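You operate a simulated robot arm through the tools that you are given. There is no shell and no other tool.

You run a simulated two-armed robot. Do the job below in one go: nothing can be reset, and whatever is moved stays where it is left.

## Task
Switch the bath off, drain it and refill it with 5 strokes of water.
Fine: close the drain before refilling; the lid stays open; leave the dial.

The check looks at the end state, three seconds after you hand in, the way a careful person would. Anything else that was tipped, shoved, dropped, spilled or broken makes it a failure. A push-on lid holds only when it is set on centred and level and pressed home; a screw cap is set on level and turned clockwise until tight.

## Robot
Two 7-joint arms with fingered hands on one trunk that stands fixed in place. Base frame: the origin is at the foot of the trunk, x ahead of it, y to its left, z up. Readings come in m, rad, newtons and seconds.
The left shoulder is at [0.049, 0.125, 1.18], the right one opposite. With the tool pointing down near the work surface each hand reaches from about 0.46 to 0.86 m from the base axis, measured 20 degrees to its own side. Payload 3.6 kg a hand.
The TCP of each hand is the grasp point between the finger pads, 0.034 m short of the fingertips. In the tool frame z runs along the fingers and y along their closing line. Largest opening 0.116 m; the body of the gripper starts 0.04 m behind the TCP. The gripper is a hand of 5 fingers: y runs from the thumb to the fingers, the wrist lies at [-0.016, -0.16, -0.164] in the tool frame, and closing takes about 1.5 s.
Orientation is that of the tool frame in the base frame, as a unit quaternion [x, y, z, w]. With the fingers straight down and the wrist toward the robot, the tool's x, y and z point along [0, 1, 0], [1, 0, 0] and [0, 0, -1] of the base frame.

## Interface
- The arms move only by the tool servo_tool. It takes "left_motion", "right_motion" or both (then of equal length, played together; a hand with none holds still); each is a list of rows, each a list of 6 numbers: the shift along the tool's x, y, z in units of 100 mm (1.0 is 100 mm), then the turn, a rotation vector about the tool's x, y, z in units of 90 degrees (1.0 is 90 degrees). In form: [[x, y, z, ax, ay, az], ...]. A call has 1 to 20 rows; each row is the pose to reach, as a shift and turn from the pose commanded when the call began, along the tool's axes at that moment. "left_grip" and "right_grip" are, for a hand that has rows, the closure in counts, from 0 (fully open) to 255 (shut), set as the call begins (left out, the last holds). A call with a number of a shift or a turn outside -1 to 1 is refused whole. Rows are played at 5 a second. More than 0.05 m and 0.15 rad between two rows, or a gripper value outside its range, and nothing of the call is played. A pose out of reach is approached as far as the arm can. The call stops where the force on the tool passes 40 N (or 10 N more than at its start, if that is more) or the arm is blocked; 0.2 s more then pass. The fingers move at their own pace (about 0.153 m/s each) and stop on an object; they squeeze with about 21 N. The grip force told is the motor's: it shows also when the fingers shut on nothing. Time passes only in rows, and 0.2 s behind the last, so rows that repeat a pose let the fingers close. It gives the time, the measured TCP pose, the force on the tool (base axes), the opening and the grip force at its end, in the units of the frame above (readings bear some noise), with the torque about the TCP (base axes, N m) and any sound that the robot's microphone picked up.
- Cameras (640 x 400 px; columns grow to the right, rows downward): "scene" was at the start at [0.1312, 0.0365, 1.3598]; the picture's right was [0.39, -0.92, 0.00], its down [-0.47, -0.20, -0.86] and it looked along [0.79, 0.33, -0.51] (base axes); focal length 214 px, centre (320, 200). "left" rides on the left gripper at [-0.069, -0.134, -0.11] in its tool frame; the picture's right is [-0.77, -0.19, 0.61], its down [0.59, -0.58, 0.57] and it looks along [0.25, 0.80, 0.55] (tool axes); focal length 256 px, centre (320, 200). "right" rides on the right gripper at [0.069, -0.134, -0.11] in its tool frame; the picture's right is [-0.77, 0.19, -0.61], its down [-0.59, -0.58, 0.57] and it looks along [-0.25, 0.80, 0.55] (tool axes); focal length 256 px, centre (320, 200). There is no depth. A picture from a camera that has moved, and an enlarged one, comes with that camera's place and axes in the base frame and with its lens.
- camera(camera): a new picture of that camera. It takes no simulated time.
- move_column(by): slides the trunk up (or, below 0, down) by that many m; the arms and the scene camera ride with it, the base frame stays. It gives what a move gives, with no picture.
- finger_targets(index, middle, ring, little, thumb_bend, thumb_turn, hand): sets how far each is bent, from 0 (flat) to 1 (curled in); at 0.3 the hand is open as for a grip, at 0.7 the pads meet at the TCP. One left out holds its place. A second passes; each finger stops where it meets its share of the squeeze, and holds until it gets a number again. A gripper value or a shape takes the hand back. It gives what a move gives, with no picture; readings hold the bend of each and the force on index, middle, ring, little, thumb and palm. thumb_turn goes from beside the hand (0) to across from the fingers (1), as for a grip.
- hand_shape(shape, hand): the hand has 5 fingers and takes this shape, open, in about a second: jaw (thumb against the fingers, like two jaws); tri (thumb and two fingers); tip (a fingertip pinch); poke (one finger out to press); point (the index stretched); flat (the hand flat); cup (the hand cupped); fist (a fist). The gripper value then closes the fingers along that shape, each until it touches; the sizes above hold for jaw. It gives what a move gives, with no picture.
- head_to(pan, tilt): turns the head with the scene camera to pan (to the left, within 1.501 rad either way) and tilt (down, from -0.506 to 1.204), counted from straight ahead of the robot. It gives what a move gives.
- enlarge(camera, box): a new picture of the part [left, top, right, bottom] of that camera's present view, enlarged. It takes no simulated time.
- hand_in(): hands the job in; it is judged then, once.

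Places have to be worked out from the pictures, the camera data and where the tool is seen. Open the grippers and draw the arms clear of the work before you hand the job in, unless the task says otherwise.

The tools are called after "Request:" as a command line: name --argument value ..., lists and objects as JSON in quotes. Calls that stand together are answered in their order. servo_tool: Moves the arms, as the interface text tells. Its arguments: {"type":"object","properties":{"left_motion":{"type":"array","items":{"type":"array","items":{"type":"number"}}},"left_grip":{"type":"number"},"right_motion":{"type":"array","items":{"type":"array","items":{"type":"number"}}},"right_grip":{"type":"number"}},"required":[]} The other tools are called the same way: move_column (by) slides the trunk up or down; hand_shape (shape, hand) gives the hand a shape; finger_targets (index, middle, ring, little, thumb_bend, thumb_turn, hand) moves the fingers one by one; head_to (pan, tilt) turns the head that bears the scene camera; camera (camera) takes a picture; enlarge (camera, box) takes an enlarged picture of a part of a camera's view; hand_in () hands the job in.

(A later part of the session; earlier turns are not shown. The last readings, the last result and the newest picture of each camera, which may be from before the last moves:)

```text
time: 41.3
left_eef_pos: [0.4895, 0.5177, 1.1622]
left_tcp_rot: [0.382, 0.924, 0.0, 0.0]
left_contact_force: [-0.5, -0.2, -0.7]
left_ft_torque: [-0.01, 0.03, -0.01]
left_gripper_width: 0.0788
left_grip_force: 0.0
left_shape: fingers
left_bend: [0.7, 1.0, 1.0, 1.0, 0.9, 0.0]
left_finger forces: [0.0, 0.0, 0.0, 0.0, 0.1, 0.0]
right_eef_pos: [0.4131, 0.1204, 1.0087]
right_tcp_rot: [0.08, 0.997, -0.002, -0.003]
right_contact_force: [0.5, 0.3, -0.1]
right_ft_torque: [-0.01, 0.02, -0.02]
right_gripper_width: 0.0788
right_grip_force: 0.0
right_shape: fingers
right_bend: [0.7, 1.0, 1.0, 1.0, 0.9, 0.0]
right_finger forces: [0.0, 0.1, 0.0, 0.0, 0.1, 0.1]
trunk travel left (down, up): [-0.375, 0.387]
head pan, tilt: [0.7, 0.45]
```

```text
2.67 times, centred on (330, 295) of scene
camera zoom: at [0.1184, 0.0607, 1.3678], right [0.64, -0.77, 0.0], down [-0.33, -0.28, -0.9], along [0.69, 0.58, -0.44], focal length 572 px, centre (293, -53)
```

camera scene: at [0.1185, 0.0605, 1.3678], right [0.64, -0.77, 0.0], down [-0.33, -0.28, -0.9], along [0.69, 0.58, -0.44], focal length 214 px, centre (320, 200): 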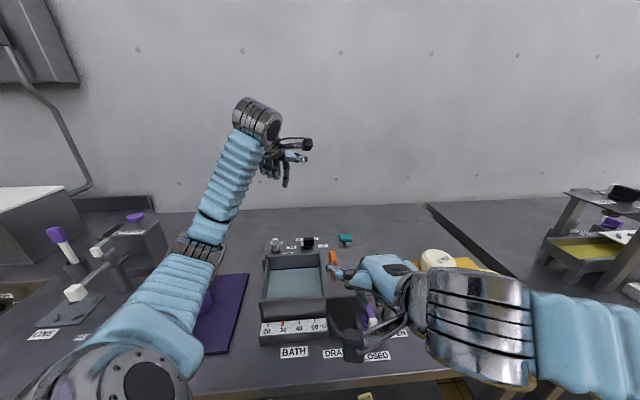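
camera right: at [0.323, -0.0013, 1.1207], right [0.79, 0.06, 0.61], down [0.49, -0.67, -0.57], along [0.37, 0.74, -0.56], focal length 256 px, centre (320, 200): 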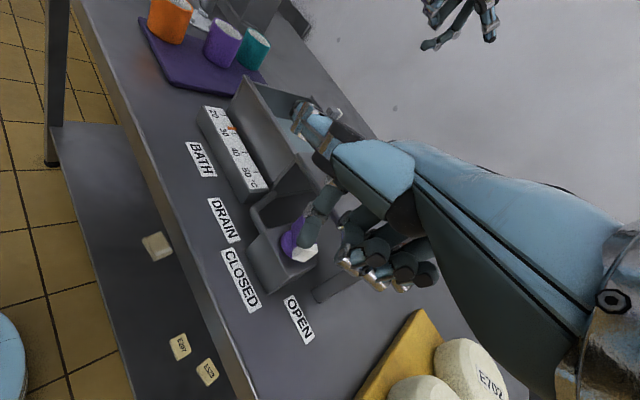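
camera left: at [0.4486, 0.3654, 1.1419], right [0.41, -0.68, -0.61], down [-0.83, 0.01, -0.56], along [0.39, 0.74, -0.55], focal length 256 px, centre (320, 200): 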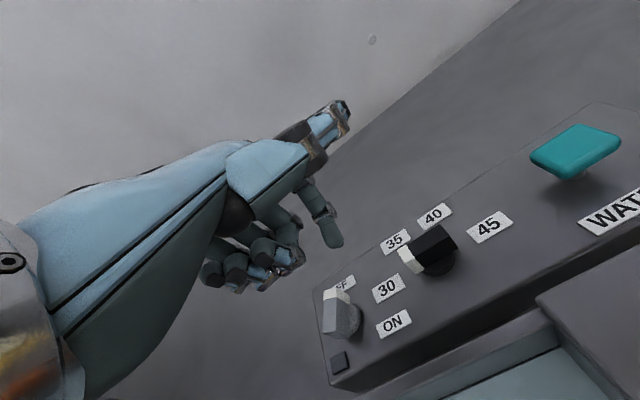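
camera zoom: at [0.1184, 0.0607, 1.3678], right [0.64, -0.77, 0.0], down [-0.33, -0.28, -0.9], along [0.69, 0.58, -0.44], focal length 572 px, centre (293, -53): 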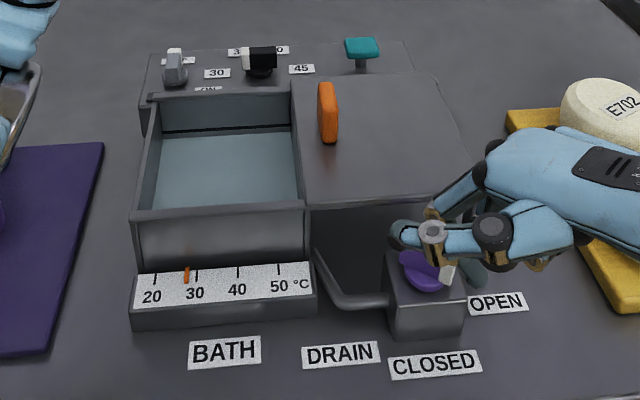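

The lid looks undisturbed and the lever is about two thirds round. I tilt the right hand back ~22° so the knuckle rises well above the lid edge while the fingertip stays low.

Request:
servo_tool --right_motion '[[-0.01, 0.02, 0, -0.06, 0, 0], [-0.03, 0.05, 0, -0.12, 0, 0], [-0.05, 0.08, 0, -0.18, 0, 0], [-0.058, 0.099, 0, -0.245, 0, 0], [-0.058, 0.099, 0, -0.245, 0, 0]]'

Request:
enlarge --camera "right" --box '[200, 150, 400, 300]'

Request:
enlarge --camera "scene" --box '[300, 240, 420, 380]'

```text
time: 42.5
left_eef_pos: [0.4886, 0.518, 1.162]
left_tcp_rot: [0.382, 0.924, -0.001, 0.0]
left_contact_force: [-0.9, -0.3, -0.1]
left_ft_torque: [-0.04, 0.03, -0.01]
left_gripper_width: 0.079
left_grip_force: 0.0
left_shape: fingers
left_bend: [0.7, 1.0, 1.0, 1.0, 0.9, 0.0]
left_finger forces: [0.1, 0.1, 0.0, 0.0, 0.0, 0.0]
right_eef_pos: [0.4171, 0.1299, 1.0109]
right_tcp_rot: [0.079, 0.979, 0.189, 0.012]
right_contact_force: [-0.6, -0.1, -0.7]
right_ft_torque: [0.01, 0.04, 0.0]
right_gripper_width: 0.079
right_grip_force: 0.0
right_shape: fingers
right_bend: [0.7, 1.0, 1.0, 1.0, 0.9, 0.0]
right_finger forces: [0.0, 0.0, 0.0, 0.0, 0.0, 0.0]
trunk travel left (down, up): [-0.375, 0.387]
head pan, tilt: [0.7, 0.45]
```

```text
2.67 times, centred on (300, 225) of right
camera zoom: at [0.3228, -0.0221, 1.0634], right [0.75, -0.18, 0.63], down [0.53, -0.41, -0.74], along [0.39, 0.89, -0.22], focal length 683 px, centre (373, 133)
```

zoom: 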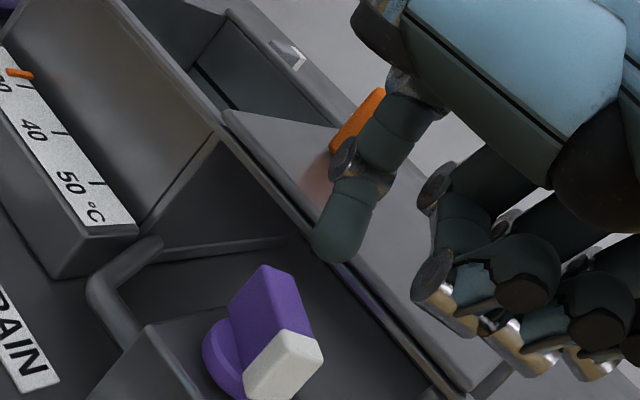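

```text
2.86 times, centred on (360, 310) of scene
camera zoom: at [0.1185, 0.0609, 1.3678], right [0.64, -0.76, 0.0], down [-0.33, -0.28, -0.9], along [0.69, 0.58, -0.44], focal length 613 px, centre (206, -114)
```

zoom: 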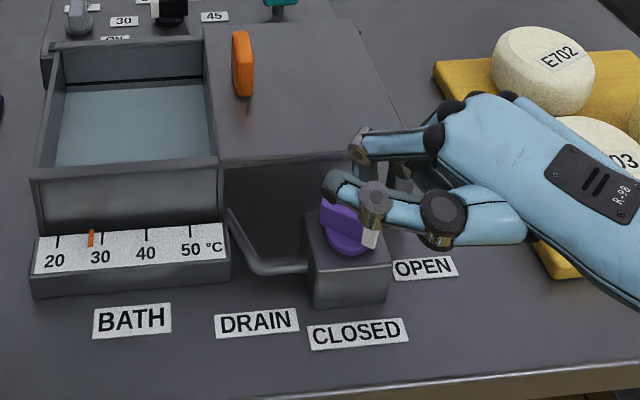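

The hand tilt puts the knuckle well above the lid. I lower the fingertip straight down on the clockwise side of the lever end.

Request:
servo_tool --right_motion '[[0, -0.06, 0.15, 0, 0, 0], [0, -0.12, 0.3, 0, 0, 0], [0, -0.18, 0.45, 0, 0, 0], [0, -0.237, 0.594, 0, 0, 0], [0, -0.237, 0.594, 0, 0, 0]]'

Request:
enlarge --camera "right" --box '[200, 150, 400, 300]'

Request:
enlarge --camera "scene" --box '[300, 240, 420, 380]'

```text
time: 43.7
left_eef_pos: [0.4887, 0.5176, 1.1616]
left_tcp_rot: [0.382, 0.924, 0.0, 0.0]
left_contact_force: [-0.4, 0.2, -0.4]
left_ft_torque: [-0.01, -0.03, -0.02]
left_gripper_width: 0.079
left_grip_force: 0.0
left_shape: fingers
left_bend: [0.7, 1.0, 1.0, 1.0, 0.9, 0.0]
left_finger forces: [0.0, 0.0, 0.1, 0.0, 0.0, 0.0]
right_eef_pos: [0.4166, 0.1306, 0.9454]
right_tcp_rot: [0.078, 0.979, 0.187, 0.011]
right_contact_force: [-0.6, 0.7, 0.1]
right_ft_torque: [-0.02, -0.02, -0.02]
right_gripper_width: 0.079
right_grip_force: 0.1
right_shape: fingers
right_bend: [0.7, 1.0, 1.0, 1.0, 0.9, 0.0]
right_finger forces: [0.1, 0.1, 0.0, 0.0, 0.0, 0.1]
trunk travel left (down, up): [-0.375, 0.387]
head pan, tilt: [0.7, 0.45]
```

```text
2.67 times, centred on (300, 225) of right
camera zoom: at [0.3217, -0.0222, 0.998], right [0.75, -0.18, 0.63], down [0.53, -0.42, -0.74], along [0.39, 0.89, -0.22], focal length 683 px, centre (373, 133)
```

zoom: 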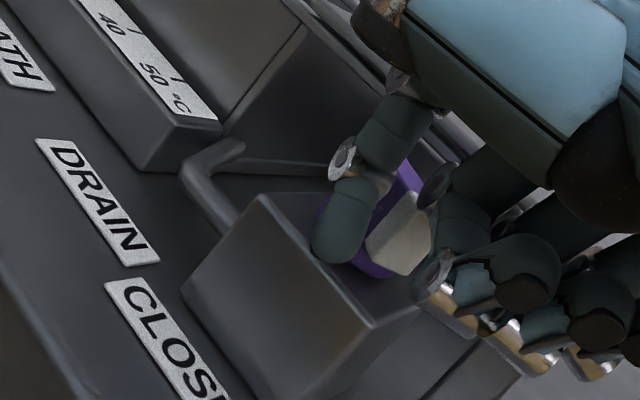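

```text
2.86 times, centred on (360, 310) of scene
camera zoom: at [0.1184, 0.0606, 1.3678], right [0.64, -0.76, 0.0], down [-0.33, -0.28, -0.9], along [0.69, 0.58, -0.44], focal length 613 px, centre (206, -114)
```

zoom: 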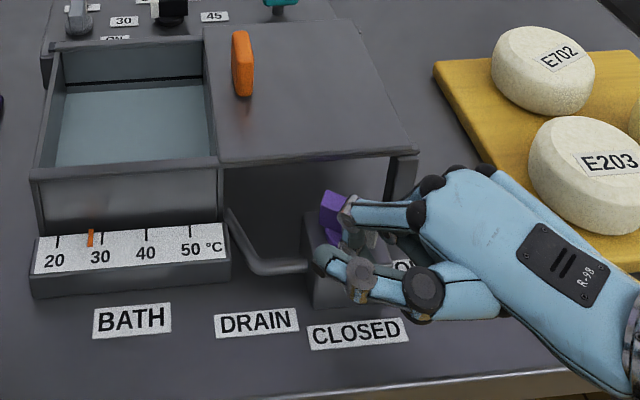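

The fingertip lies on the clockwise side of the white end, with knuckles free of the lid. I push along the tangent toward OPEN again.

Request:
servo_tool --right_motion '[[-0.05, 0.017, 0.007, 0, 0, 0], [-0.105, 0.034, 0.014, 0, 0, 0], [-0.135, 0.055, 0.022, 0, 0, 0], [-0.165, 0.076, 0.03, 0, 0, 0], [-0.18, 0.081, 0.033, 0, 0, 0], [-0.194, 0.087, 0.035, 0, 0, 0], [-0.208, 0.096, 0.039, 0, 0, 0], [-0.222, 0.104, 0.042, 0, 0, 0]]'

Request:
enlarge --camera "right" --box '[200, 150, 400, 300]'

Request:
enlarge --camera "scene" --box '[300, 240, 420, 380]'

```text
time: 45.5
left_eef_pos: [0.4859, 0.5142, 1.1653]
left_tcp_rot: [0.382, 0.924, 0.001, 0.0]
left_contact_force: [0.0, 0.1, 0.2]
left_ft_torque: [0.01, -0.01, -0.01]
left_gripper_width: 0.0789
left_grip_force: 0.1
left_shape: fingers
left_bend: [0.7, 1.0, 1.0, 1.0, 0.9, 0.0]
left_finger forces: [0.1, 0.0, 0.0, 0.0, 0.0, 0.2]
right_eef_pos: [0.4352, 0.1356, 0.9473]
right_tcp_rot: [0.076, 0.979, 0.19, 0.011]
right_contact_force: [-29.4, -21.2, 4.1]
right_ft_torque: [0.09, 0.17, 1.02]
right_gripper_width: 0.08
right_grip_force: 18.1
right_shape: fingers
right_bend: [0.72, 1.0, 1.0, 1.0, 0.9, 0.0]
right_finger forces: [35.6, 0.0, 0.1, 0.0, 0.0, 0.0]
trunk travel left (down, up): [-0.375, 0.387]
head pan, tilt: [0.7, 0.45]
```

```text
2.67 times, centred on (300, 225) of right
camera zoom: at [0.3406, -0.0172, 1.0003], right [0.76, -0.17, 0.63], down [0.53, -0.41, -0.74], along [0.39, 0.9, -0.22], focal length 683 px, centre (373, 133)
```

zoom: 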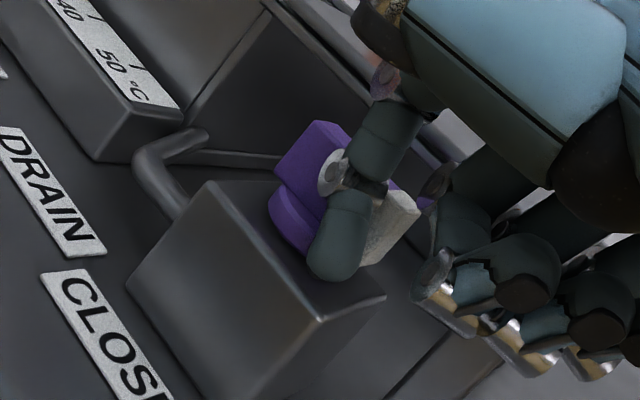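

```text
2.86 times, centred on (360, 310) of scene
camera zoom: at [0.1135, 0.057, 1.3684], right [0.64, -0.77, 0.0], down [-0.33, -0.28, -0.9], along [0.69, 0.58, -0.43], focal length 613 px, centre (206, -114)
```

zoom: 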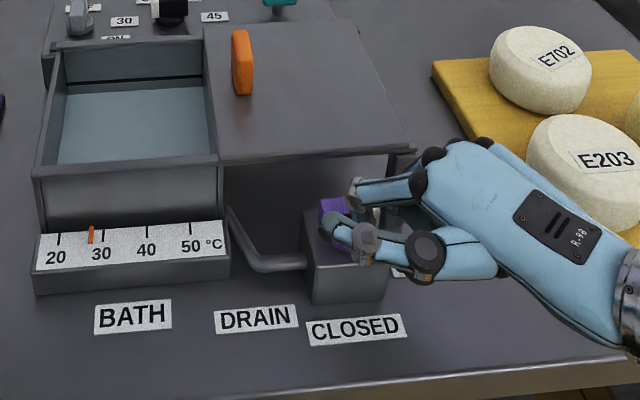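

The lever now lies nearly in line with OPEN at 36 N. I back off and inspect.

Request:
servo_tool --right_motion '[[0.1, -0.1, -0.04, 0, 0, 0], [0.2, -0.2, -0.08, 0, 0, 0], [0.22, -0.2, -0.38, 0, 0, 0], [0.22, -0.2, -0.68, 0, 0, 0], [0.22, -0.4, -0.9, 0, 0, 0], [0.22, -0.4, -0.9, 0, 0, 0]]'

Request:
camera --camera "right"

Request:
enlarge --camera "scene" --box '[240, 220, 420, 370]'

```text
time: 46.9
left_eef_pos: [0.4899, 0.5181, 1.1622]
left_tcp_rot: [0.382, 0.924, -0.001, 0.0]
left_contact_force: [0.5, -0.4, 0.0]
left_ft_torque: [0.03, 0.01, 0.02]
left_gripper_width: 0.0789
left_grip_force: 0.1
left_shape: fingers
left_bend: [0.7, 1.0, 1.0, 1.0, 0.9, 0.0]
left_finger forces: [0.0, 0.1, 0.1, 0.0, 0.1, 0.0]
right_eef_pos: [0.4078, 0.0735, 1.0151]
right_tcp_rot: [0.08, 0.979, 0.187, 0.012]
right_contact_force: [0.1, 0.8, 0.0]
right_ft_torque: [0.0, 0.02, 0.01]
right_gripper_width: 0.0788
right_grip_force: 0.0
right_shape: fingers
right_bend: [0.7, 1.0, 1.0, 1.0, 0.9, 0.0]
right_finger forces: [0.1, 0.0, 0.1, 0.0, 0.1, 0.1]
trunk travel left (down, up): [-0.375, 0.387]
head pan, tilt: [0.7, 0.45]
```

```text
taken
camera right: at [0.313, -0.0796, 1.0684], right [0.76, -0.17, 0.63], down [0.52, -0.42, -0.74], along [0.39, 0.89, -0.22], focal length 256 px, centre (320, 200)
```

right: 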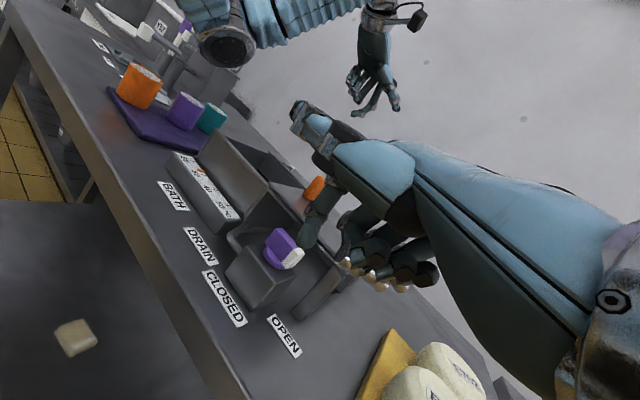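

```text
2.67 times, centred on (330, 295) of scene
camera zoom: at [0.1187, 0.061, 1.3677], right [0.64, -0.76, 0.0], down [-0.33, -0.28, -0.9], along [0.69, 0.58, -0.44], focal length 572 px, centre (293, -53)
```

zoom: 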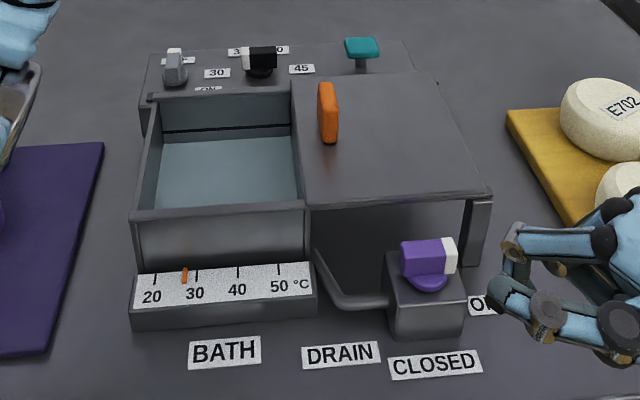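

The lever now points right at OPEN. I let time pass and watch the water level.

Request:
servo_tool --right_motion '[[0, 0, 0, 0, 0, 0], [0, 0, 0, 0, 0, 0], [0, 0, 0, 0, 0, 0], [0, 0, 0, 0, 0, 0], [0, 0, 0, 0, 0, 0], [0, 0, 0, 0, 0, 0], [0, 0, 0, 0, 0, 0], [0, 0, 0, 0, 0, 0], [0, 0, 0, 0, 0, 0], [0, 0, 0, 0, 0, 0], [0, 0, 0, 0, 0, 0], [0, 0, 0, 0, 0, 0], [0, 0, 0, 0, 0, 0], [0, 0, 0, 0, 0, 0], [0, 0, 0, 0, 0, 0], [0, 0, 0, 0, 0, 0], [0, 0, 0, 0, 0, 0], [0, 0, 0, 0, 0, 0], [0, 0, 0, 0, 0, 0], [0, 0, 0, 0, 0, 0]]'

Request:
enlarge --camera "scene" --box '[240, 220, 420, 370]'

```text
time: 51.1
left_eef_pos: [0.4885, 0.5174, 1.1618]
left_tcp_rot: [0.382, 0.924, 0.0, 0.0]
left_contact_force: [0.4, 0.1, 0.2]
left_ft_torque: [0.01, -0.01, 0.0]
left_gripper_width: 0.0787
left_grip_force: 0.0
left_shape: fingers
left_bend: [0.7, 1.0, 1.0, 1.0, 0.9, 0.0]
left_finger forces: [0.0, 0.0, 0.0, 0.0, 0.0, 0.0]
right_eef_pos: [0.4084, 0.0731, 1.0163]
right_tcp_rot: [0.079, 0.979, 0.189, 0.012]
right_contact_force: [-0.5, 0.4, -0.3]
right_ft_torque: [-0.01, 0.02, -0.03]
right_gripper_width: 0.079
right_grip_force: 0.0
right_shape: fingers
right_bend: [0.7, 1.0, 1.0, 1.0, 0.9, 0.0]
right_finger forces: [0.1, 0.0, 0.1, 0.1, 0.0, 0.0]
trunk travel left (down, up): [-0.375, 0.387]
head pan, tilt: [0.7, 0.45]
```

```text
2.67 times, centred on (330, 295) of scene
camera zoom: at [0.1184, 0.0603, 1.3678], right [0.64, -0.76, 0.0], down [-0.33, -0.28, -0.9], along [0.69, 0.58, -0.44], focal length 572 px, centre (293, -53)
```

zoom: 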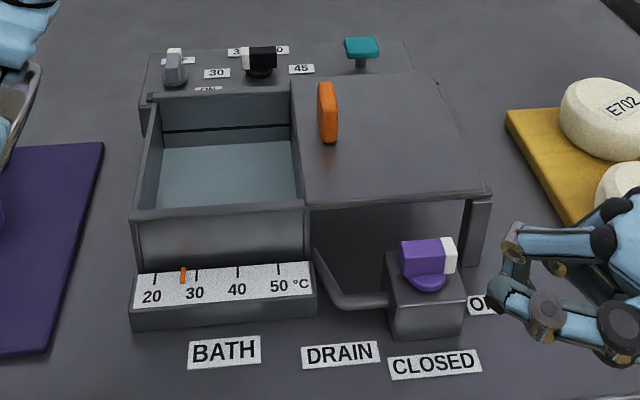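

The level is falling slowly. While it drains, I try a straighter thumb on the right hand to gain clearance for the closing push later.

Request:
finger_targets --hand "right" --thumb_bend 0.0 --thumb_turn 0.0

Request:
camera --camera "right"

Request:
camera --camera "scene"

```text
time: 52.1
left_eef_pos: [0.4893, 0.517, 1.1618]
left_tcp_rot: [0.382, 0.924, 0.0, 0.0]
left_contact_force: [-0.3, 0.0, -0.5]
left_ft_torque: [0.0, -0.03, 0.02]
left_gripper_width: 0.079
left_grip_force: 0.0
left_shape: fingers
left_bend: [0.7, 1.0, 1.0, 1.0, 0.9, 0.0]
left_finger forces: [0.0, 0.0, 0.0, 0.0, 0.0, 0.0]
right_eef_pos: [0.4084, 0.0733, 1.015]
right_tcp_rot: [0.079, 0.979, 0.188, 0.012]
right_contact_force: [0.0, 0.5, -0.1]
right_ft_torque: [0.0, 0.04, -0.01]
right_gripper_width: 0.1269
right_grip_force: 0.0
right_shape: fingers
right_bend: [0.7, 1.0, 1.0, 1.0, 0.0, 0.0]
right_finger forces: [0.1, 0.0, 0.1, 0.0, 0.1, 0.0]
trunk travel left (down, up): [-0.375, 0.387]
head pan, tilt: [0.7, 0.45]
```

```text
taken
camera right: at [0.3129, -0.08, 1.0682], right [0.76, -0.18, 0.63], down [0.53, -0.42, -0.74], along [0.39, 0.89, -0.22], focal length 256 px, centre (320, 200)
```

right: 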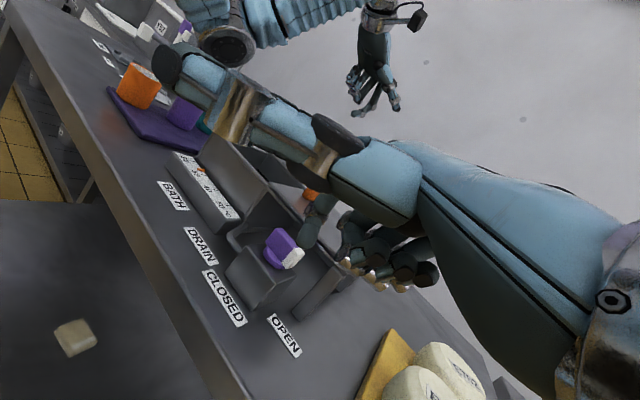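

```text
taken
camera scene: at [0.1184, 0.0603, 1.3678], right [0.64, -0.76, 0.0], down [-0.33, -0.28, -0.9], along [0.69, 0.58, -0.44], focal length 214 px, centre (320, 200)
```

scene: 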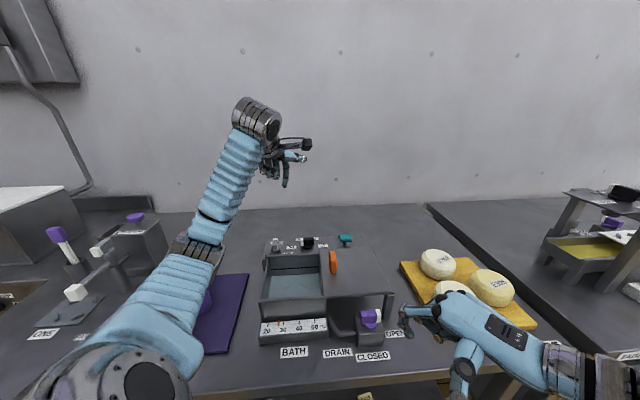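

The straight thumb swings well out of the way to the side. I bring the right hand over the valve, high, then turn it to heading ≈40° with more tilt for the closing push (lever end approached from the lid side).

Request:
servo_tool --right_motion '[[-0.047, 0.226, 0.036, 0, 0, 0], [-0.095, 0.452, 0.073, 0, 0, 0], [-0.142, 0.679, 0.11, 0, 0, 0], [-0.189, 0.905, 0.146, 0, 0, 0], [-0.189, 0.905, 0.146, 0, 0, 0]]'

Request:
servo_tool --right_motion '[[0, 0, 0, 0, -0.024, 0.06], [0, 0, 0, 0, -0.048, 0.121], [0, 0, 0, 0, -0.072, 0.181], [0, 0, 0, 0, -0.097, 0.242], [0, 0, 0, 0, -0.121, 0.302], [0, 0, 0, 0, -0.145, 0.363], [0, 0, 0, 0, -0.169, 0.423], [0, 0, 0, 0, -0.169, 0.423]]'

Request:
servo_tool --right_motion '[[0, 0, 0, -0.05, 0, 0], [0, 0, 0, -0.1, 0, 0], [0, 0, 0, -0.145, 0, 0], [0, 0, 0, -0.145, 0, 0]]'

Request:
camera --camera "right"

Request:
camera --camera "scene"

```text
time: 53.3
left_eef_pos: [0.4889, 0.517, 1.1623]
left_tcp_rot: [0.383, 0.924, 0.0, 0.0]
left_contact_force: [0.6, -0.2, -0.3]
left_ft_torque: [-0.02, -0.01, -0.03]
left_gripper_width: 0.079
left_grip_force: 0.0
left_shape: fingers
left_bend: [0.7, 1.0, 1.0, 1.0, 0.9, 0.0]
left_finger forces: [0.1, 0.1, 0.0, 0.0, 0.0, 0.0]
right_eef_pos: [0.4408, 0.1565, 1.0338]
right_tcp_rot: [0.079, 0.979, 0.189, 0.012]
right_contact_force: [-0.4, -0.4, -0.2]
right_ft_torque: [0.03, -0.01, 0.0]
right_gripper_width: 0.127
right_grip_force: 0.0
right_shape: fingers
right_bend: [0.7, 1.0, 1.0, 1.0, 0.0, 0.0]
right_finger forces: [0.1, 0.0, 0.0, 0.1, 0.0, 0.0]
trunk travel left (down, up): [-0.375, 0.387]
head pan, tilt: [0.7, 0.45]
```

```text
time: 55.1
left_eef_pos: [0.4892, 0.518, 1.1614]
left_tcp_rot: [0.382, 0.924, -0.001, 0.0]
left_contact_force: [-0.6, 0.6, -0.2]
left_ft_torque: [0.0, 0.01, -0.04]
left_gripper_width: 0.0791
left_grip_force: 0.0
left_shape: fingers
left_bend: [0.7, 1.0, 1.0, 1.0, 0.9, 0.0]
left_finger forces: [0.0, 0.1, 0.1, 0.0, 0.0, 0.0]
right_eef_pos: [0.4671, 0.1209, 1.0601]
right_tcp_rot: [0.418, 0.89, 0.169, 0.077]
right_contact_force: [1.0, 0.1, -0.3]
right_ft_torque: [-0.01, -0.01, 0.01]
right_gripper_width: 0.1274
right_grip_force: 0.1
right_shape: fingers
right_bend: [0.7, 1.0, 1.0, 1.0, 0.0, 0.0]
right_finger forces: [0.0, 0.1, 0.1, 0.1, 0.0, 0.0]
right hand out of reach, approached as far as the arm can: row 6, 7, 8
trunk travel left (down, up): [-0.375, 0.387]
head pan, tilt: [0.7, 0.45]
```

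```text
time: 56.1
left_eef_pos: [0.489, 0.5174, 1.1613]
left_tcp_rot: [0.381, 0.924, -0.001, 0.0]
left_contact_force: [-0.4, 0.4, 0.3]
left_ft_torque: [-0.02, 0.0, -0.05]
left_gripper_width: 0.0792
left_grip_force: 0.0
left_shape: fingers
left_bend: [0.7, 1.0, 1.0, 1.0, 0.9, 0.0]
left_finger forces: [0.1, 0.2, 0.0, 0.0, 0.0, 0.0]
right_eef_pos: [0.4655, 0.1197, 1.0601]
right_tcp_rot: [0.417, 0.89, 0.17, 0.076]
right_contact_force: [0.2, -0.8, 0.1]
right_ft_torque: [-0.01, 0.01, 0.05]
right_gripper_width: 0.1273
right_grip_force: 0.0
right_shape: fingers
right_bend: [0.7, 1.0, 1.0, 1.0, 0.0, 0.0]
right_finger forces: [0.0, 0.0, 0.1, 0.0, 0.0, 0.1]
right hand out of reach, approached as far as the arm can: row 1, 2, 3, 4
trunk travel left (down, up): [-0.375, 0.387]
head pan, tilt: [0.7, 0.45]
```

```text
taken
camera right: at [0.2938, 0.0668, 1.1139], right [0.46, -0.62, 0.63], down [0.12, -0.66, -0.74], along [0.88, 0.41, -0.23], focal length 256 px, centre (320, 200)
```

right: 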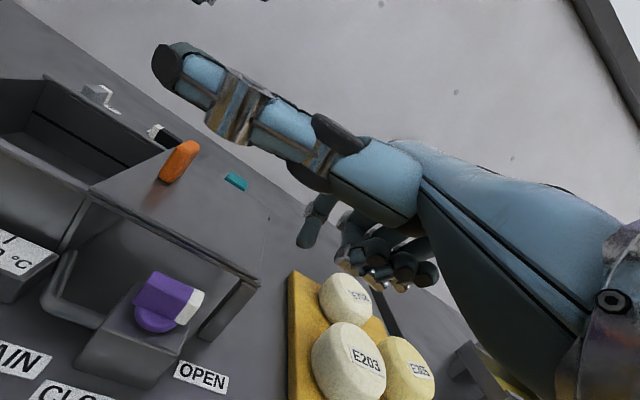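

```text
taken
camera scene: at [0.1184, 0.0605, 1.3678], right [0.64, -0.77, 0.0], down [-0.33, -0.28, -0.9], along [0.69, 0.58, -0.44], focal length 214 px, centre (320, 200)
```

scene: 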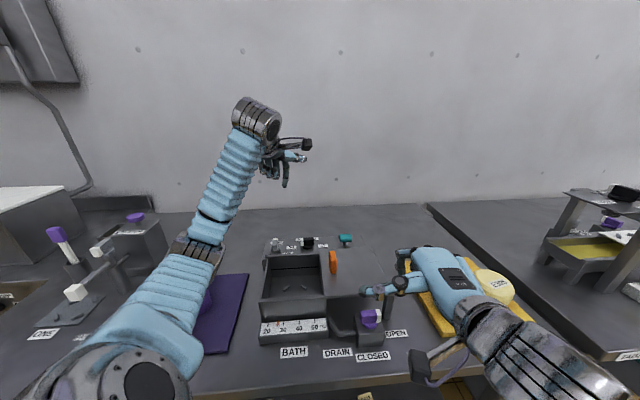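

The bath now looks empty, but this hand pose was out of reach because the wrist is too near the shoulder. I zoom into the tank to verify it is drained, then raise the trunk so the arms get more room.

Request:
enlarge --camera "scene" --box '[240, 220, 420, 370]'

Request:
move_column --by 0.2

Request:
camera --camera "scene"

```text
2.67 times, centred on (330, 295) of scene
camera zoom: at [0.1184, 0.0605, 1.3678], right [0.64, -0.77, 0.0], down [-0.33, -0.28, -0.9], along [0.69, 0.58, -0.44], focal length 572 px, centre (293, -53)
```

zoom: 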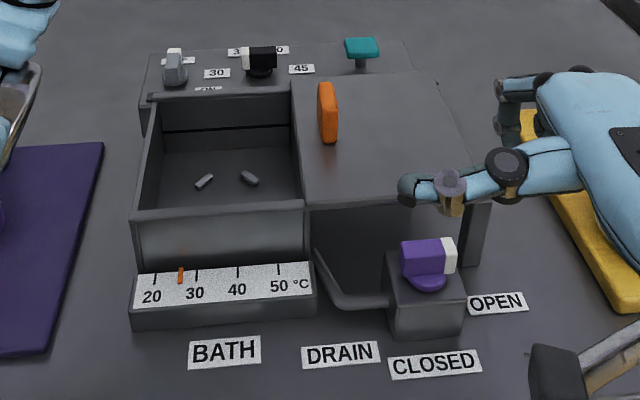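

```text
time: 58.2
left_eef_pos: [0.4901, 0.517, 1.3617]
left_tcp_rot: [0.382, 0.924, -0.001, -0.001]
left_contact_force: [0.3, -0.5, 0.3]
left_ft_torque: [0.02, -0.01, 0.02]
left_gripper_width: 0.0791
left_grip_force: 0.1
left_shape: fingers
left_bend: [0.7, 1.0, 1.0, 1.0, 0.9, 0.0]
left_finger forces: [0.0, 0.0, 0.1, 0.1, 0.1, 0.1]
right_eef_pos: [0.4654, 0.1218, 1.26]
right_tcp_rot: [0.417, 0.89, 0.17, 0.077]
right_contact_force: [-0.6, -0.2, 0.1]
right_ft_torque: [-0.03, -0.02, 0.0]
right_gripper_width: 0.1271
right_grip_force: 0.0
right_shape: fingers
right_bend: [0.7, 1.0, 1.0, 1.0, 0.0, 0.0]
right_finger forces: [0.0, 0.1, 0.0, 0.0, 0.1, 0.0]
trunk travel left (down, up): [-0.575, 0.187]
head pan, tilt: [0.7, 0.45]
```

```text
taken
camera scene: at [0.0843, 0.0605, 1.5691], right [0.64, -0.76, 0.0], down [-0.33, -0.28, -0.9], along [0.69, 0.58, -0.44], focal length 214 px, centre (320, 200)
```

scene: 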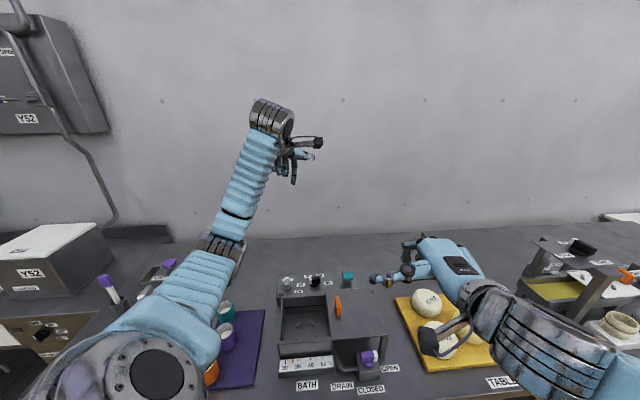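

The tank is drained. I issue a null motion to learn where the right hand's commanded pose sits after the trunk move.

Request:
servo_tool --right_motion '[[0, 0, 0, 0, 0, 0], [0, 0, 0, 0, 0, 0], [0, 0, 0, 0, 0, 0], [0, 0, 0, 0, 0, 0]]'

Request:
head_to --pan 0.6 --tilt 0.75

Request:
camera --camera "scene"

```text
time: 59.2
left_eef_pos: [0.4893, 0.5173, 1.3618]
left_tcp_rot: [0.382, 0.924, 0.001, 0.0]
left_contact_force: [-0.6, -0.3, -0.2]
left_ft_torque: [-0.01, 0.02, -0.01]
left_gripper_width: 0.0791
left_grip_force: 0.1
left_shape: fingers
left_bend: [0.7, 1.0, 1.0, 1.0, 0.9, 0.0]
left_finger forces: [0.1, 0.1, 0.1, 0.0, 0.0, 0.0]
right_eef_pos: [0.465, 0.1213, 1.259]
right_tcp_rot: [0.416, 0.89, 0.171, 0.077]
right_contact_force: [0.3, -0.2, 0.2]
right_ft_torque: [-0.01, 0.01, -0.02]
right_gripper_width: 0.1273
right_grip_force: 0.1
right_shape: fingers
right_bend: [0.7, 1.0, 1.0, 1.0, 0.0, 0.0]
right_finger forces: [0.1, 0.1, 0.1, 0.1, 0.0, 0.1]
trunk travel left (down, up): [-0.575, 0.187]
head pan, tilt: [0.7, 0.45]
```

```text
time: 60.0
left_eef_pos: [0.4889, 0.5166, 1.3618]
left_tcp_rot: [0.382, 0.924, 0.0, -0.001]
left_contact_force: [0.0, -0.2, -0.2]
left_ft_torque: [0.0, -0.02, 0.03]
left_gripper_width: 0.0789
left_grip_force: 0.0
left_shape: fingers
left_bend: [0.7, 1.0, 1.0, 1.0, 0.9, 0.0]
left_finger forces: [0.1, 0.0, 0.1, 0.0, 0.0, 0.0]
right_eef_pos: [0.4651, 0.1222, 1.2593]
right_tcp_rot: [0.417, 0.89, 0.17, 0.077]
right_contact_force: [0.0, 0.8, 1.0]
right_ft_torque: [0.01, 0.03, 0.01]
right_gripper_width: 0.1272
right_grip_force: 0.1
right_shape: fingers
right_bend: [0.7, 1.0, 1.0, 1.0, 0.0, 0.0]
right_finger forces: [0.0, 0.0, 0.0, 0.0, 0.0, 0.0]
trunk travel left (down, up): [-0.575, 0.187]
head pan, tilt: [0.6, 0.75]
```

```text
taken
camera scene: at [0.0821, 0.0482, 1.5429], right [0.57, -0.82, 0.0], down [-0.56, -0.39, -0.73], along [0.6, 0.41, -0.68], focal length 214 px, centre (320, 200)
```

scene: 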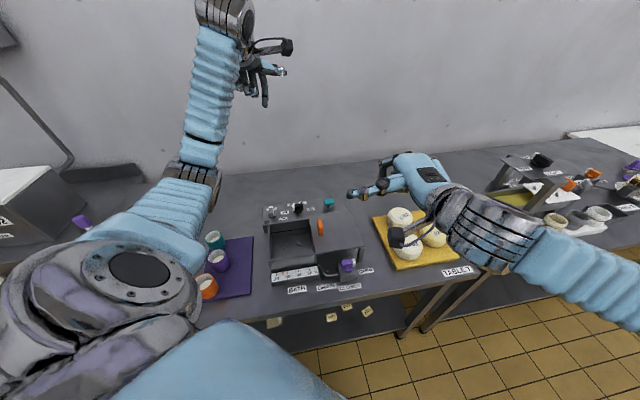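

The command has been reset to the measured pose. I lower the right hand toward the valve while adding the extra tilt, checking that it is reachable now.

Request:
servo_tool --right_motion '[[0.087, -0.064, 0.19, -0.03, 0, 0], [0.173, -0.128, 0.381, -0.06, 0, 0], [0.26, -0.191, 0.572, -0.09, 0, 0], [0.346, -0.255, 0.762, -0.12, 0, 0], [0.433, -0.319, 0.953, -0.15, 0, 0], [0.433, -0.319, 0.953, -0.15, 0, 0]]'

```text
time: 61.5
left_eef_pos: [0.4885, 0.5192, 1.3621]
left_tcp_rot: [0.382, 0.924, -0.001, 0.0]
left_contact_force: [-0.3, 0.5, 0.3]
left_ft_torque: [-0.01, -0.02, -0.02]
left_gripper_width: 0.0789
left_grip_force: 0.1
left_shape: fingers
left_bend: [0.7, 1.0, 1.0, 1.0, 0.9, 0.0]
left_finger forces: [0.1, 0.0, 0.0, 0.0, 0.0, 0.0]
right_eef_pos: [0.4806, 0.1058, 1.1693]
right_tcp_rot: [0.387, 0.872, 0.278, 0.109]
right_contact_force: [0.0, 0.8, 0.4]
right_ft_torque: [-0.02, -0.02, 0.01]
right_gripper_width: 0.1271
right_grip_force: 0.1
right_shape: fingers
right_bend: [0.7, 1.0, 1.0, 1.0, 0.0, 0.0]
right_finger forces: [0.0, 0.1, 0.0, 0.0, 0.0, 0.0]
right hand out of reach, approached as far as the arm can: row 1, 2, 3, 4, 5, 6
trunk travel left (down, up): [-0.575, 0.187]
head pan, tilt: [0.6, 0.75]
```

Still limited by closeness to the shoulder; going lower gains distance. I command straight down 100 mm more and see whether it settles on target.

Request:
servo_tool --right_motion '[[0, -0.115, 0.164, 0, 0, 0], [0, -0.23, 0.328, 0, 0, 0], [0, -0.344, 0.491, 0, 0, 0], [0, -0.459, 0.655, 0, 0, 0], [0, -0.574, 0.819, 0, 0, 0], [0, -0.574, 0.819, 0, 0, 0]]'

Request:
camera --camera "scene"

Request:
camera --camera "right"

```text
time: 62.9
left_eef_pos: [0.4897, 0.5174, 1.3615]
left_tcp_rot: [0.382, 0.924, 0.0, 0.001]
left_contact_force: [0.7, -0.3, -0.6]
left_ft_torque: [0.04, 0.02, 0.01]
left_gripper_width: 0.0791
left_grip_force: 0.0
left_shape: fingers
left_bend: [0.7, 1.0, 1.0, 1.0, 0.9, 0.0]
left_finger forces: [0.0, 0.1, 0.0, 0.0, 0.1, 0.0]
right_eef_pos: [0.4848, 0.0987, 1.0697]
right_tcp_rot: [0.386, 0.874, 0.277, 0.106]
right_contact_force: [0.8, 0.6, -0.3]
right_ft_torque: [-0.02, 0.01, 0.0]
right_gripper_width: 0.1273
right_grip_force: 0.1
right_shape: fingers
right_bend: [0.7, 1.0, 1.0, 1.0, 0.0, 0.0]
right_finger forces: [0.0, 0.0, 0.1, 0.1, 0.0, 0.1]
right hand out of reach, approached as far as the arm can: row 2, 3, 4, 5, 6
trunk travel left (down, up): [-0.575, 0.187]
head pan, tilt: [0.6, 0.75]
```

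```text
taken
camera scene: at [0.0819, 0.0482, 1.5428], right [0.56, -0.83, 0.0], down [-0.56, -0.39, -0.73], along [0.6, 0.41, -0.68], focal length 214 px, centre (320, 200)
```

scene: 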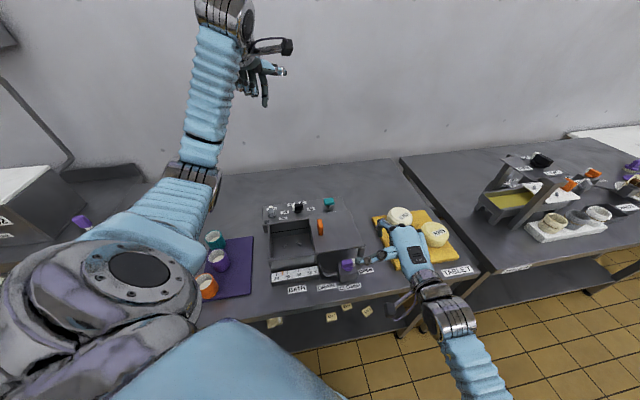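

```text
taken
camera right: at [0.3112, 0.03, 1.0869], right [0.4, -0.71, 0.59], down [0.27, -0.52, -0.81], along [0.88, 0.48, -0.01], focal length 256 px, centre (320, 200)
```

right: 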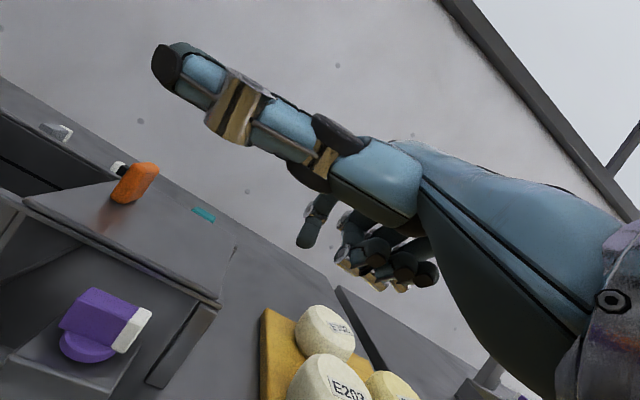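

Tilting that far is what the arm can't do. Instead I'll straighten the index more so it hangs vertically without tilting the hand; I also nudge the trunk to reset the command.

Request:
move_column --by 0.02

Request:
finger_targets --hand "right" --index 0.42

Request:
servo_tool --right_motion '[[0, 0, 0, 0.08, 0, 0], [0, 0, 0, 0.16, 0, 0], [0, 0, 0, 0.24, 0, 0], [0, 0, 0, 0.32, 0, 0], [0, 0, 0, 0.39, 0, 0], [0, 0, 0, 0.39, 0, 0]]'

Request:
camera --camera "right"

Request:
camera --camera "scene"

```text
time: 63.5
left_eef_pos: [0.4892, 0.5179, 1.3816]
left_tcp_rot: [0.381, 0.924, 0.0, -0.001]
left_contact_force: [0.5, -0.9, 0.9]
left_ft_torque: [-0.01, 0.01, 0.0]
left_gripper_width: 0.079
left_grip_force: 0.1
left_shape: fingers
left_bend: [0.7, 1.0, 1.0, 1.0, 0.9, 0.0]
left_finger forces: [0.1, 0.1, 0.0, 0.0, 0.0, 0.1]
right_eef_pos: [0.4876, 0.0987, 1.0899]
right_tcp_rot: [0.385, 0.874, 0.278, 0.106]
right_contact_force: [0.5, -0.1, -0.7]
right_ft_torque: [-0.02, -0.03, 0.0]
right_gripper_width: 0.1272
right_grip_force: 0.0
right_shape: fingers
right_bend: [0.7, 1.0, 1.0, 1.0, 0.0, 0.0]
right_finger forces: [0.1, 0.1, 0.0, 0.0, 0.0, 0.0]
trunk travel left (down, up): [-0.595, 0.167]
head pan, tilt: [0.6, 0.75]
```

```text
time: 64.5
left_eef_pos: [0.4889, 0.5185, 1.3821]
left_tcp_rot: [0.382, 0.924, 0.0, 0.0]
left_contact_force: [-0.2, -0.8, 0.4]
left_ft_torque: [0.0, -0.01, 0.01]
left_gripper_width: 0.0788
left_grip_force: 0.0
left_shape: fingers
left_bend: [0.7, 1.0, 1.0, 1.0, 0.9, 0.0]
left_finger forces: [0.1, 0.0, 0.0, 0.1, 0.1, 0.0]
right_eef_pos: [0.4859, 0.0989, 1.0913]
right_tcp_rot: [0.385, 0.874, 0.278, 0.105]
right_contact_force: [0.2, 0.4, 0.4]
right_ft_torque: [-0.01, 0.03, 0.02]
right_gripper_width: 0.1486
right_grip_force: 0.1
right_shape: fingers
right_bend: [0.42, 1.0, 1.0, 1.0, 0.0, 0.0]
right_finger forces: [0.0, 0.0, 0.1, 0.0, 0.1, 0.0]
trunk travel left (down, up): [-0.595, 0.167]
head pan, tilt: [0.6, 0.75]
```

```text
time: 65.9
left_eef_pos: [0.4887, 0.5179, 1.383]
left_tcp_rot: [0.382, 0.924, -0.001, 0.0]
left_contact_force: [0.9, -0.5, 1.0]
left_ft_torque: [-0.02, -0.01, -0.04]
left_gripper_width: 0.0789
left_grip_force: 0.1
left_shape: fingers
left_bend: [0.7, 1.0, 1.0, 1.0, 0.9, 0.0]
left_finger forces: [0.0, 0.0, 0.1, 0.0, 0.0, 0.0]
right_eef_pos: [0.4863, 0.0992, 1.0916]
right_tcp_rot: [0.4, 0.917, 0.001, -0.016]
right_contact_force: [0.0, 0.3, 0.6]
right_ft_torque: [-0.02, 0.0, 0.01]
right_gripper_width: 0.1487
right_grip_force: 0.1
right_shape: fingers
right_bend: [0.42, 1.0, 1.0, 1.0, 0.0, 0.0]
right_finger forces: [0.1, 0.0, 0.1, 0.1, 0.0, 0.0]
trunk travel left (down, up): [-0.595, 0.167]
head pan, tilt: [0.6, 0.75]
```

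```text
taken
camera right: at [0.3436, 0.0556, 1.2052], right [0.68, -0.44, 0.59], down [-0.04, -0.82, -0.58], along [0.73, 0.37, -0.57], focal length 256 px, centre (320, 200)
```

right: 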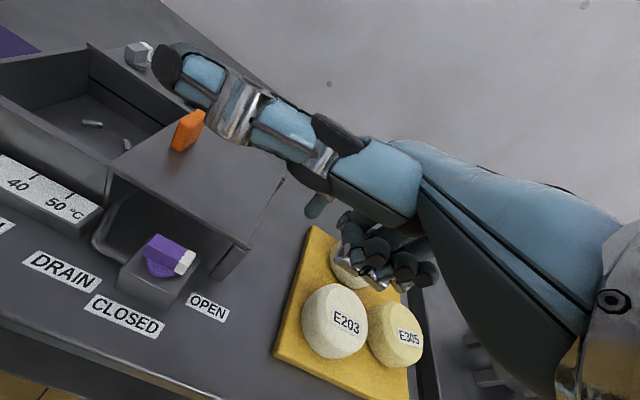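

```text
taken
camera scene: at [0.0805, 0.0478, 1.5629], right [0.56, -0.83, 0.0], down [-0.56, -0.39, -0.73], along [0.6, 0.41, -0.68], focal length 214 px, centre (320, 200)
```

scene: 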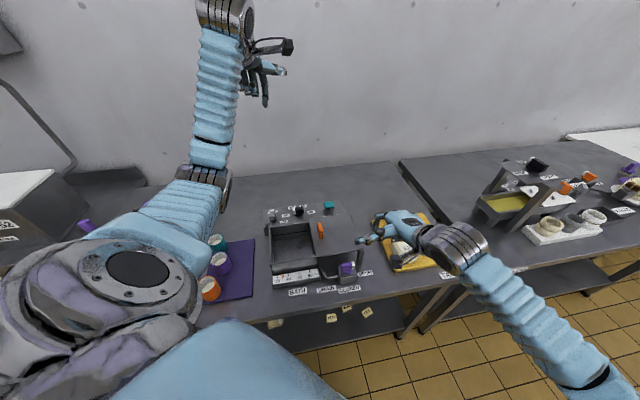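

The index now hangs further forward, nearly vertical. I zoom with the scene camera to locate the fingertip exactly.

Request:
enlarge --camera "scene" --box '[320, 190, 440, 300]'

Request:
enlarge --camera "right" --box '[250, 130, 400, 260]'

Request:
enlarge --camera "left" --box '[320, 100, 640, 400]'

```text
3.64 times, centred on (380, 245) of scene
camera zoom: at [0.0805, 0.0478, 1.5629], right [0.56, -0.83, 0.0], down [-0.56, -0.39, -0.73], along [0.6, 0.41, -0.68], focal length 780 px, centre (102, 36)
```

zoom: 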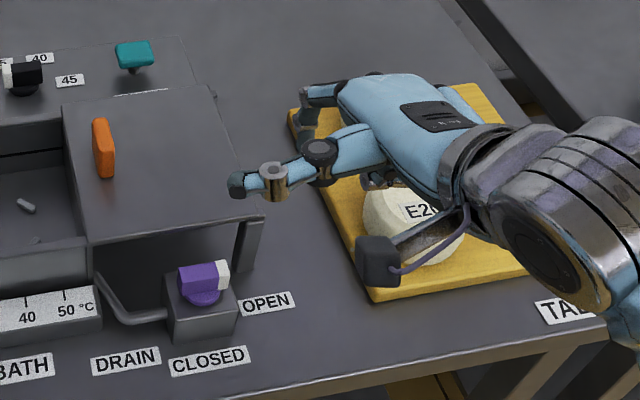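

```text
3.08 times, centred on (325, 195) of right
camera zoom: at [0.3436, 0.0556, 1.2052], right [0.68, -0.44, 0.59], down [-0.04, -0.82, -0.58], along [0.73, 0.37, -0.57], focal length 788 px, centre (305, 215)
```

zoom: 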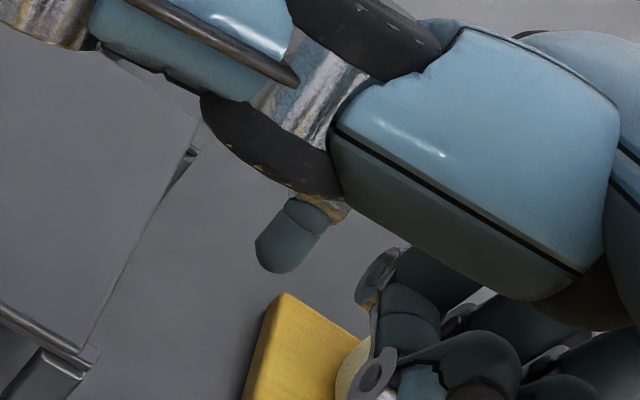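

```text
1.33 times, centred on (480, 250) of left
camera zoom: at [0.4439, 0.3741, 1.4932], right [0.41, -0.68, -0.61], down [-0.82, 0.01, -0.57], along [0.39, 0.74, -0.55], focal length 341 px, centre (107, 133)
```

zoom: 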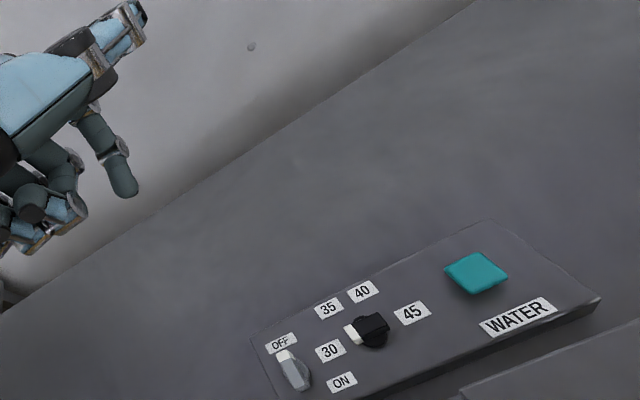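

Fingertip located at (0.544, 0.151, 1.029), i.e. 77 mm ahead and 63 mm below the TCP, so nothing else comes down to lid height. I move it over the gap between the lever and the lid edge.

Request:
servo_tool --right_motion '[[0.195, -0.106, 0.04, 0, 0, 0], [0.39, -0.212, 0.09, 0, 0, 0], [0.586, -0.318, 0.15, 0, 0, 0], [0.781, -0.424, 0.2, 0, 0, 0], [0.781, -0.424, 0.3, 0, 0, 0], [0.781, -0.424, 0.3, 0, 0, 0]]'

Request:
enlarge --camera "scene" --box '[310, 220, 400, 300]'

Request:
enlarge --camera "right" --box '[230, 150, 380, 280]'

```text
time: 67.3
left_eef_pos: [0.4898, 0.5179, 1.3822]
left_tcp_rot: [0.382, 0.924, -0.001, 0.0]
left_contact_force: [0.3, -0.6, -0.5]
left_ft_torque: [0.0, -0.01, -0.01]
left_gripper_width: 0.0791
left_grip_force: 0.1
left_shape: fingers
left_bend: [0.7, 1.0, 1.0, 1.0, 0.9, 0.0]
left_finger forces: [0.0, 0.1, 0.0, 0.0, 0.0, 0.0]
right_eef_pos: [0.4008, 0.1269, 1.0617]
right_tcp_rot: [0.399, 0.917, 0.002, -0.016]
right_contact_force: [-0.1, -0.5, 0.5]
right_ft_torque: [-0.01, 0.01, 0.01]
right_gripper_width: 0.1483
right_grip_force: 0.1
right_shape: fingers
right_bend: [0.42, 1.0, 1.0, 1.0, 0.0, 0.0]
right_finger forces: [0.0, 0.0, 0.1, 0.0, 0.0, 0.1]
trunk travel left (down, up): [-0.595, 0.167]
head pan, tilt: [0.6, 0.75]
```

```text
5.00 times, centred on (355, 260) of scene
camera zoom: at [0.0807, 0.0482, 1.5629], right [0.56, -0.83, 0.0], down [-0.56, -0.39, -0.73], along [0.6, 0.41, -0.68], focal length 1072 px, centre (145, -100)
```

zoom: 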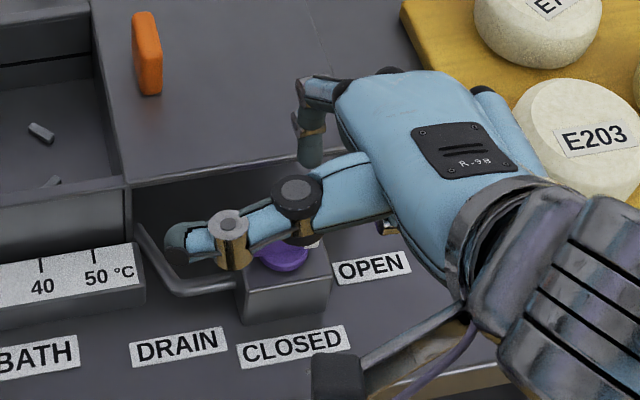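

```text
3.08 times, centred on (305, 215) of right
camera zoom: at [0.2584, 0.0842, 1.1756], right [0.68, -0.44, 0.59], down [-0.04, -0.82, -0.58], along [0.73, 0.37, -0.57], focal length 788 px, centre (366, 154)
```

zoom: 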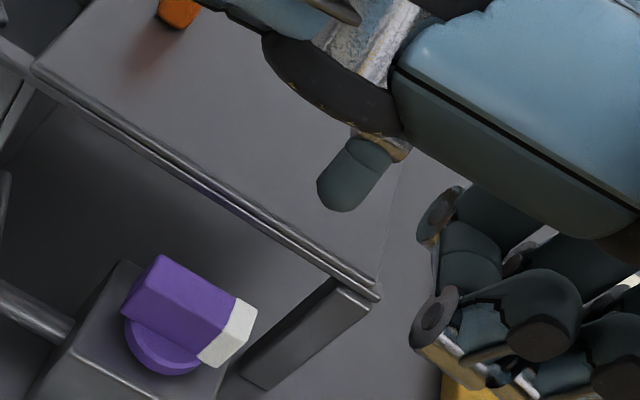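

Re-solving with the finger's known sideways position, the tip is at about (0.442, 0.169, 1.018). I shift it 20 mm forward over the gap and come part-way down to verify.

Request:
servo_tool --right_motion '[[-0.02, 0.1, 0, 0, 0, 0], [-0.045, 0.201, 0, 0, 0, 0], [-0.045, 0.201, 0.25, 0, 0, 0], [-0.045, 0.201, 0.4, 0, 0, 0], [-0.045, 0.201, 0.4, 0, 0, 0]]'

Request:
enlarge --camera "scene" --box '[310, 220, 400, 300]'

Request:
enlarge --camera "right" --box '[230, 150, 380, 280]'

```text
time: 68.5
left_eef_pos: [0.4884, 0.5183, 1.3811]
left_tcp_rot: [0.382, 0.924, 0.0, 0.0]
left_contact_force: [0.5, -0.2, -0.1]
left_ft_torque: [-0.04, -0.02, 0.0]
left_gripper_width: 0.0791
left_grip_force: 0.0
left_shape: fingers
left_bend: [0.7, 1.0, 1.0, 1.0, 0.9, 0.0]
left_finger forces: [0.0, 0.0, 0.0, 0.1, 0.0, 0.1]
right_eef_pos: [0.4216, 0.1382, 1.031]
right_tcp_rot: [0.399, 0.917, 0.001, -0.017]
right_contact_force: [-0.4, 0.2, -0.7]
right_ft_torque: [0.0, -0.01, 0.01]
right_gripper_width: 0.1486
right_grip_force: 0.0
right_shape: fingers
right_bend: [0.42, 1.0, 1.0, 1.0, 0.0, 0.0]
right_finger forces: [0.0, 0.1, 0.1, 0.0, 0.1, 0.1]
right hand out of reach, approached as far as the arm can: row 4, 5
trunk travel left (down, up): [-0.595, 0.167]
head pan, tilt: [0.6, 0.75]
```

```text
5.00 times, centred on (355, 260) of scene
camera zoom: at [0.0811, 0.0483, 1.5629], right [0.56, -0.83, 0.0], down [-0.56, -0.39, -0.73], along [0.6, 0.41, -0.68], focal length 1072 px, centre (145, -100)
```

zoom: 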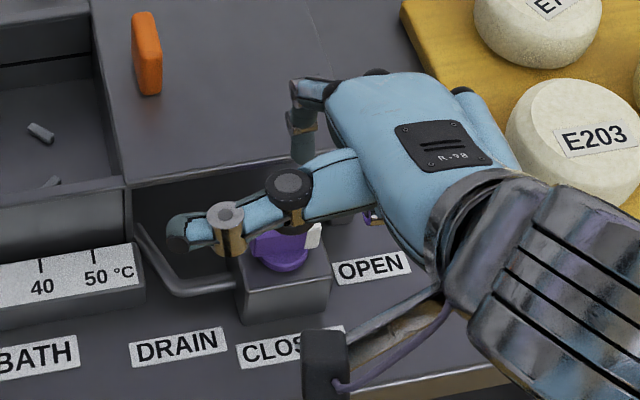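

```text
3.08 times, centred on (305, 215) of right
camera zoom: at [0.2785, 0.0959, 1.1452], right [0.68, -0.44, 0.58], down [-0.04, -0.82, -0.58], along [0.73, 0.37, -0.57], focal length 788 px, centre (366, 154)
```

zoom: 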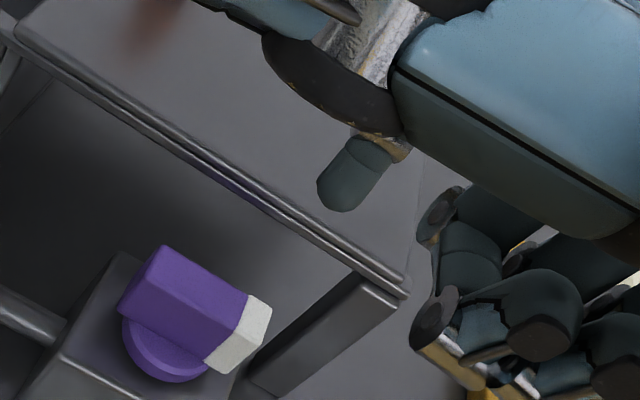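

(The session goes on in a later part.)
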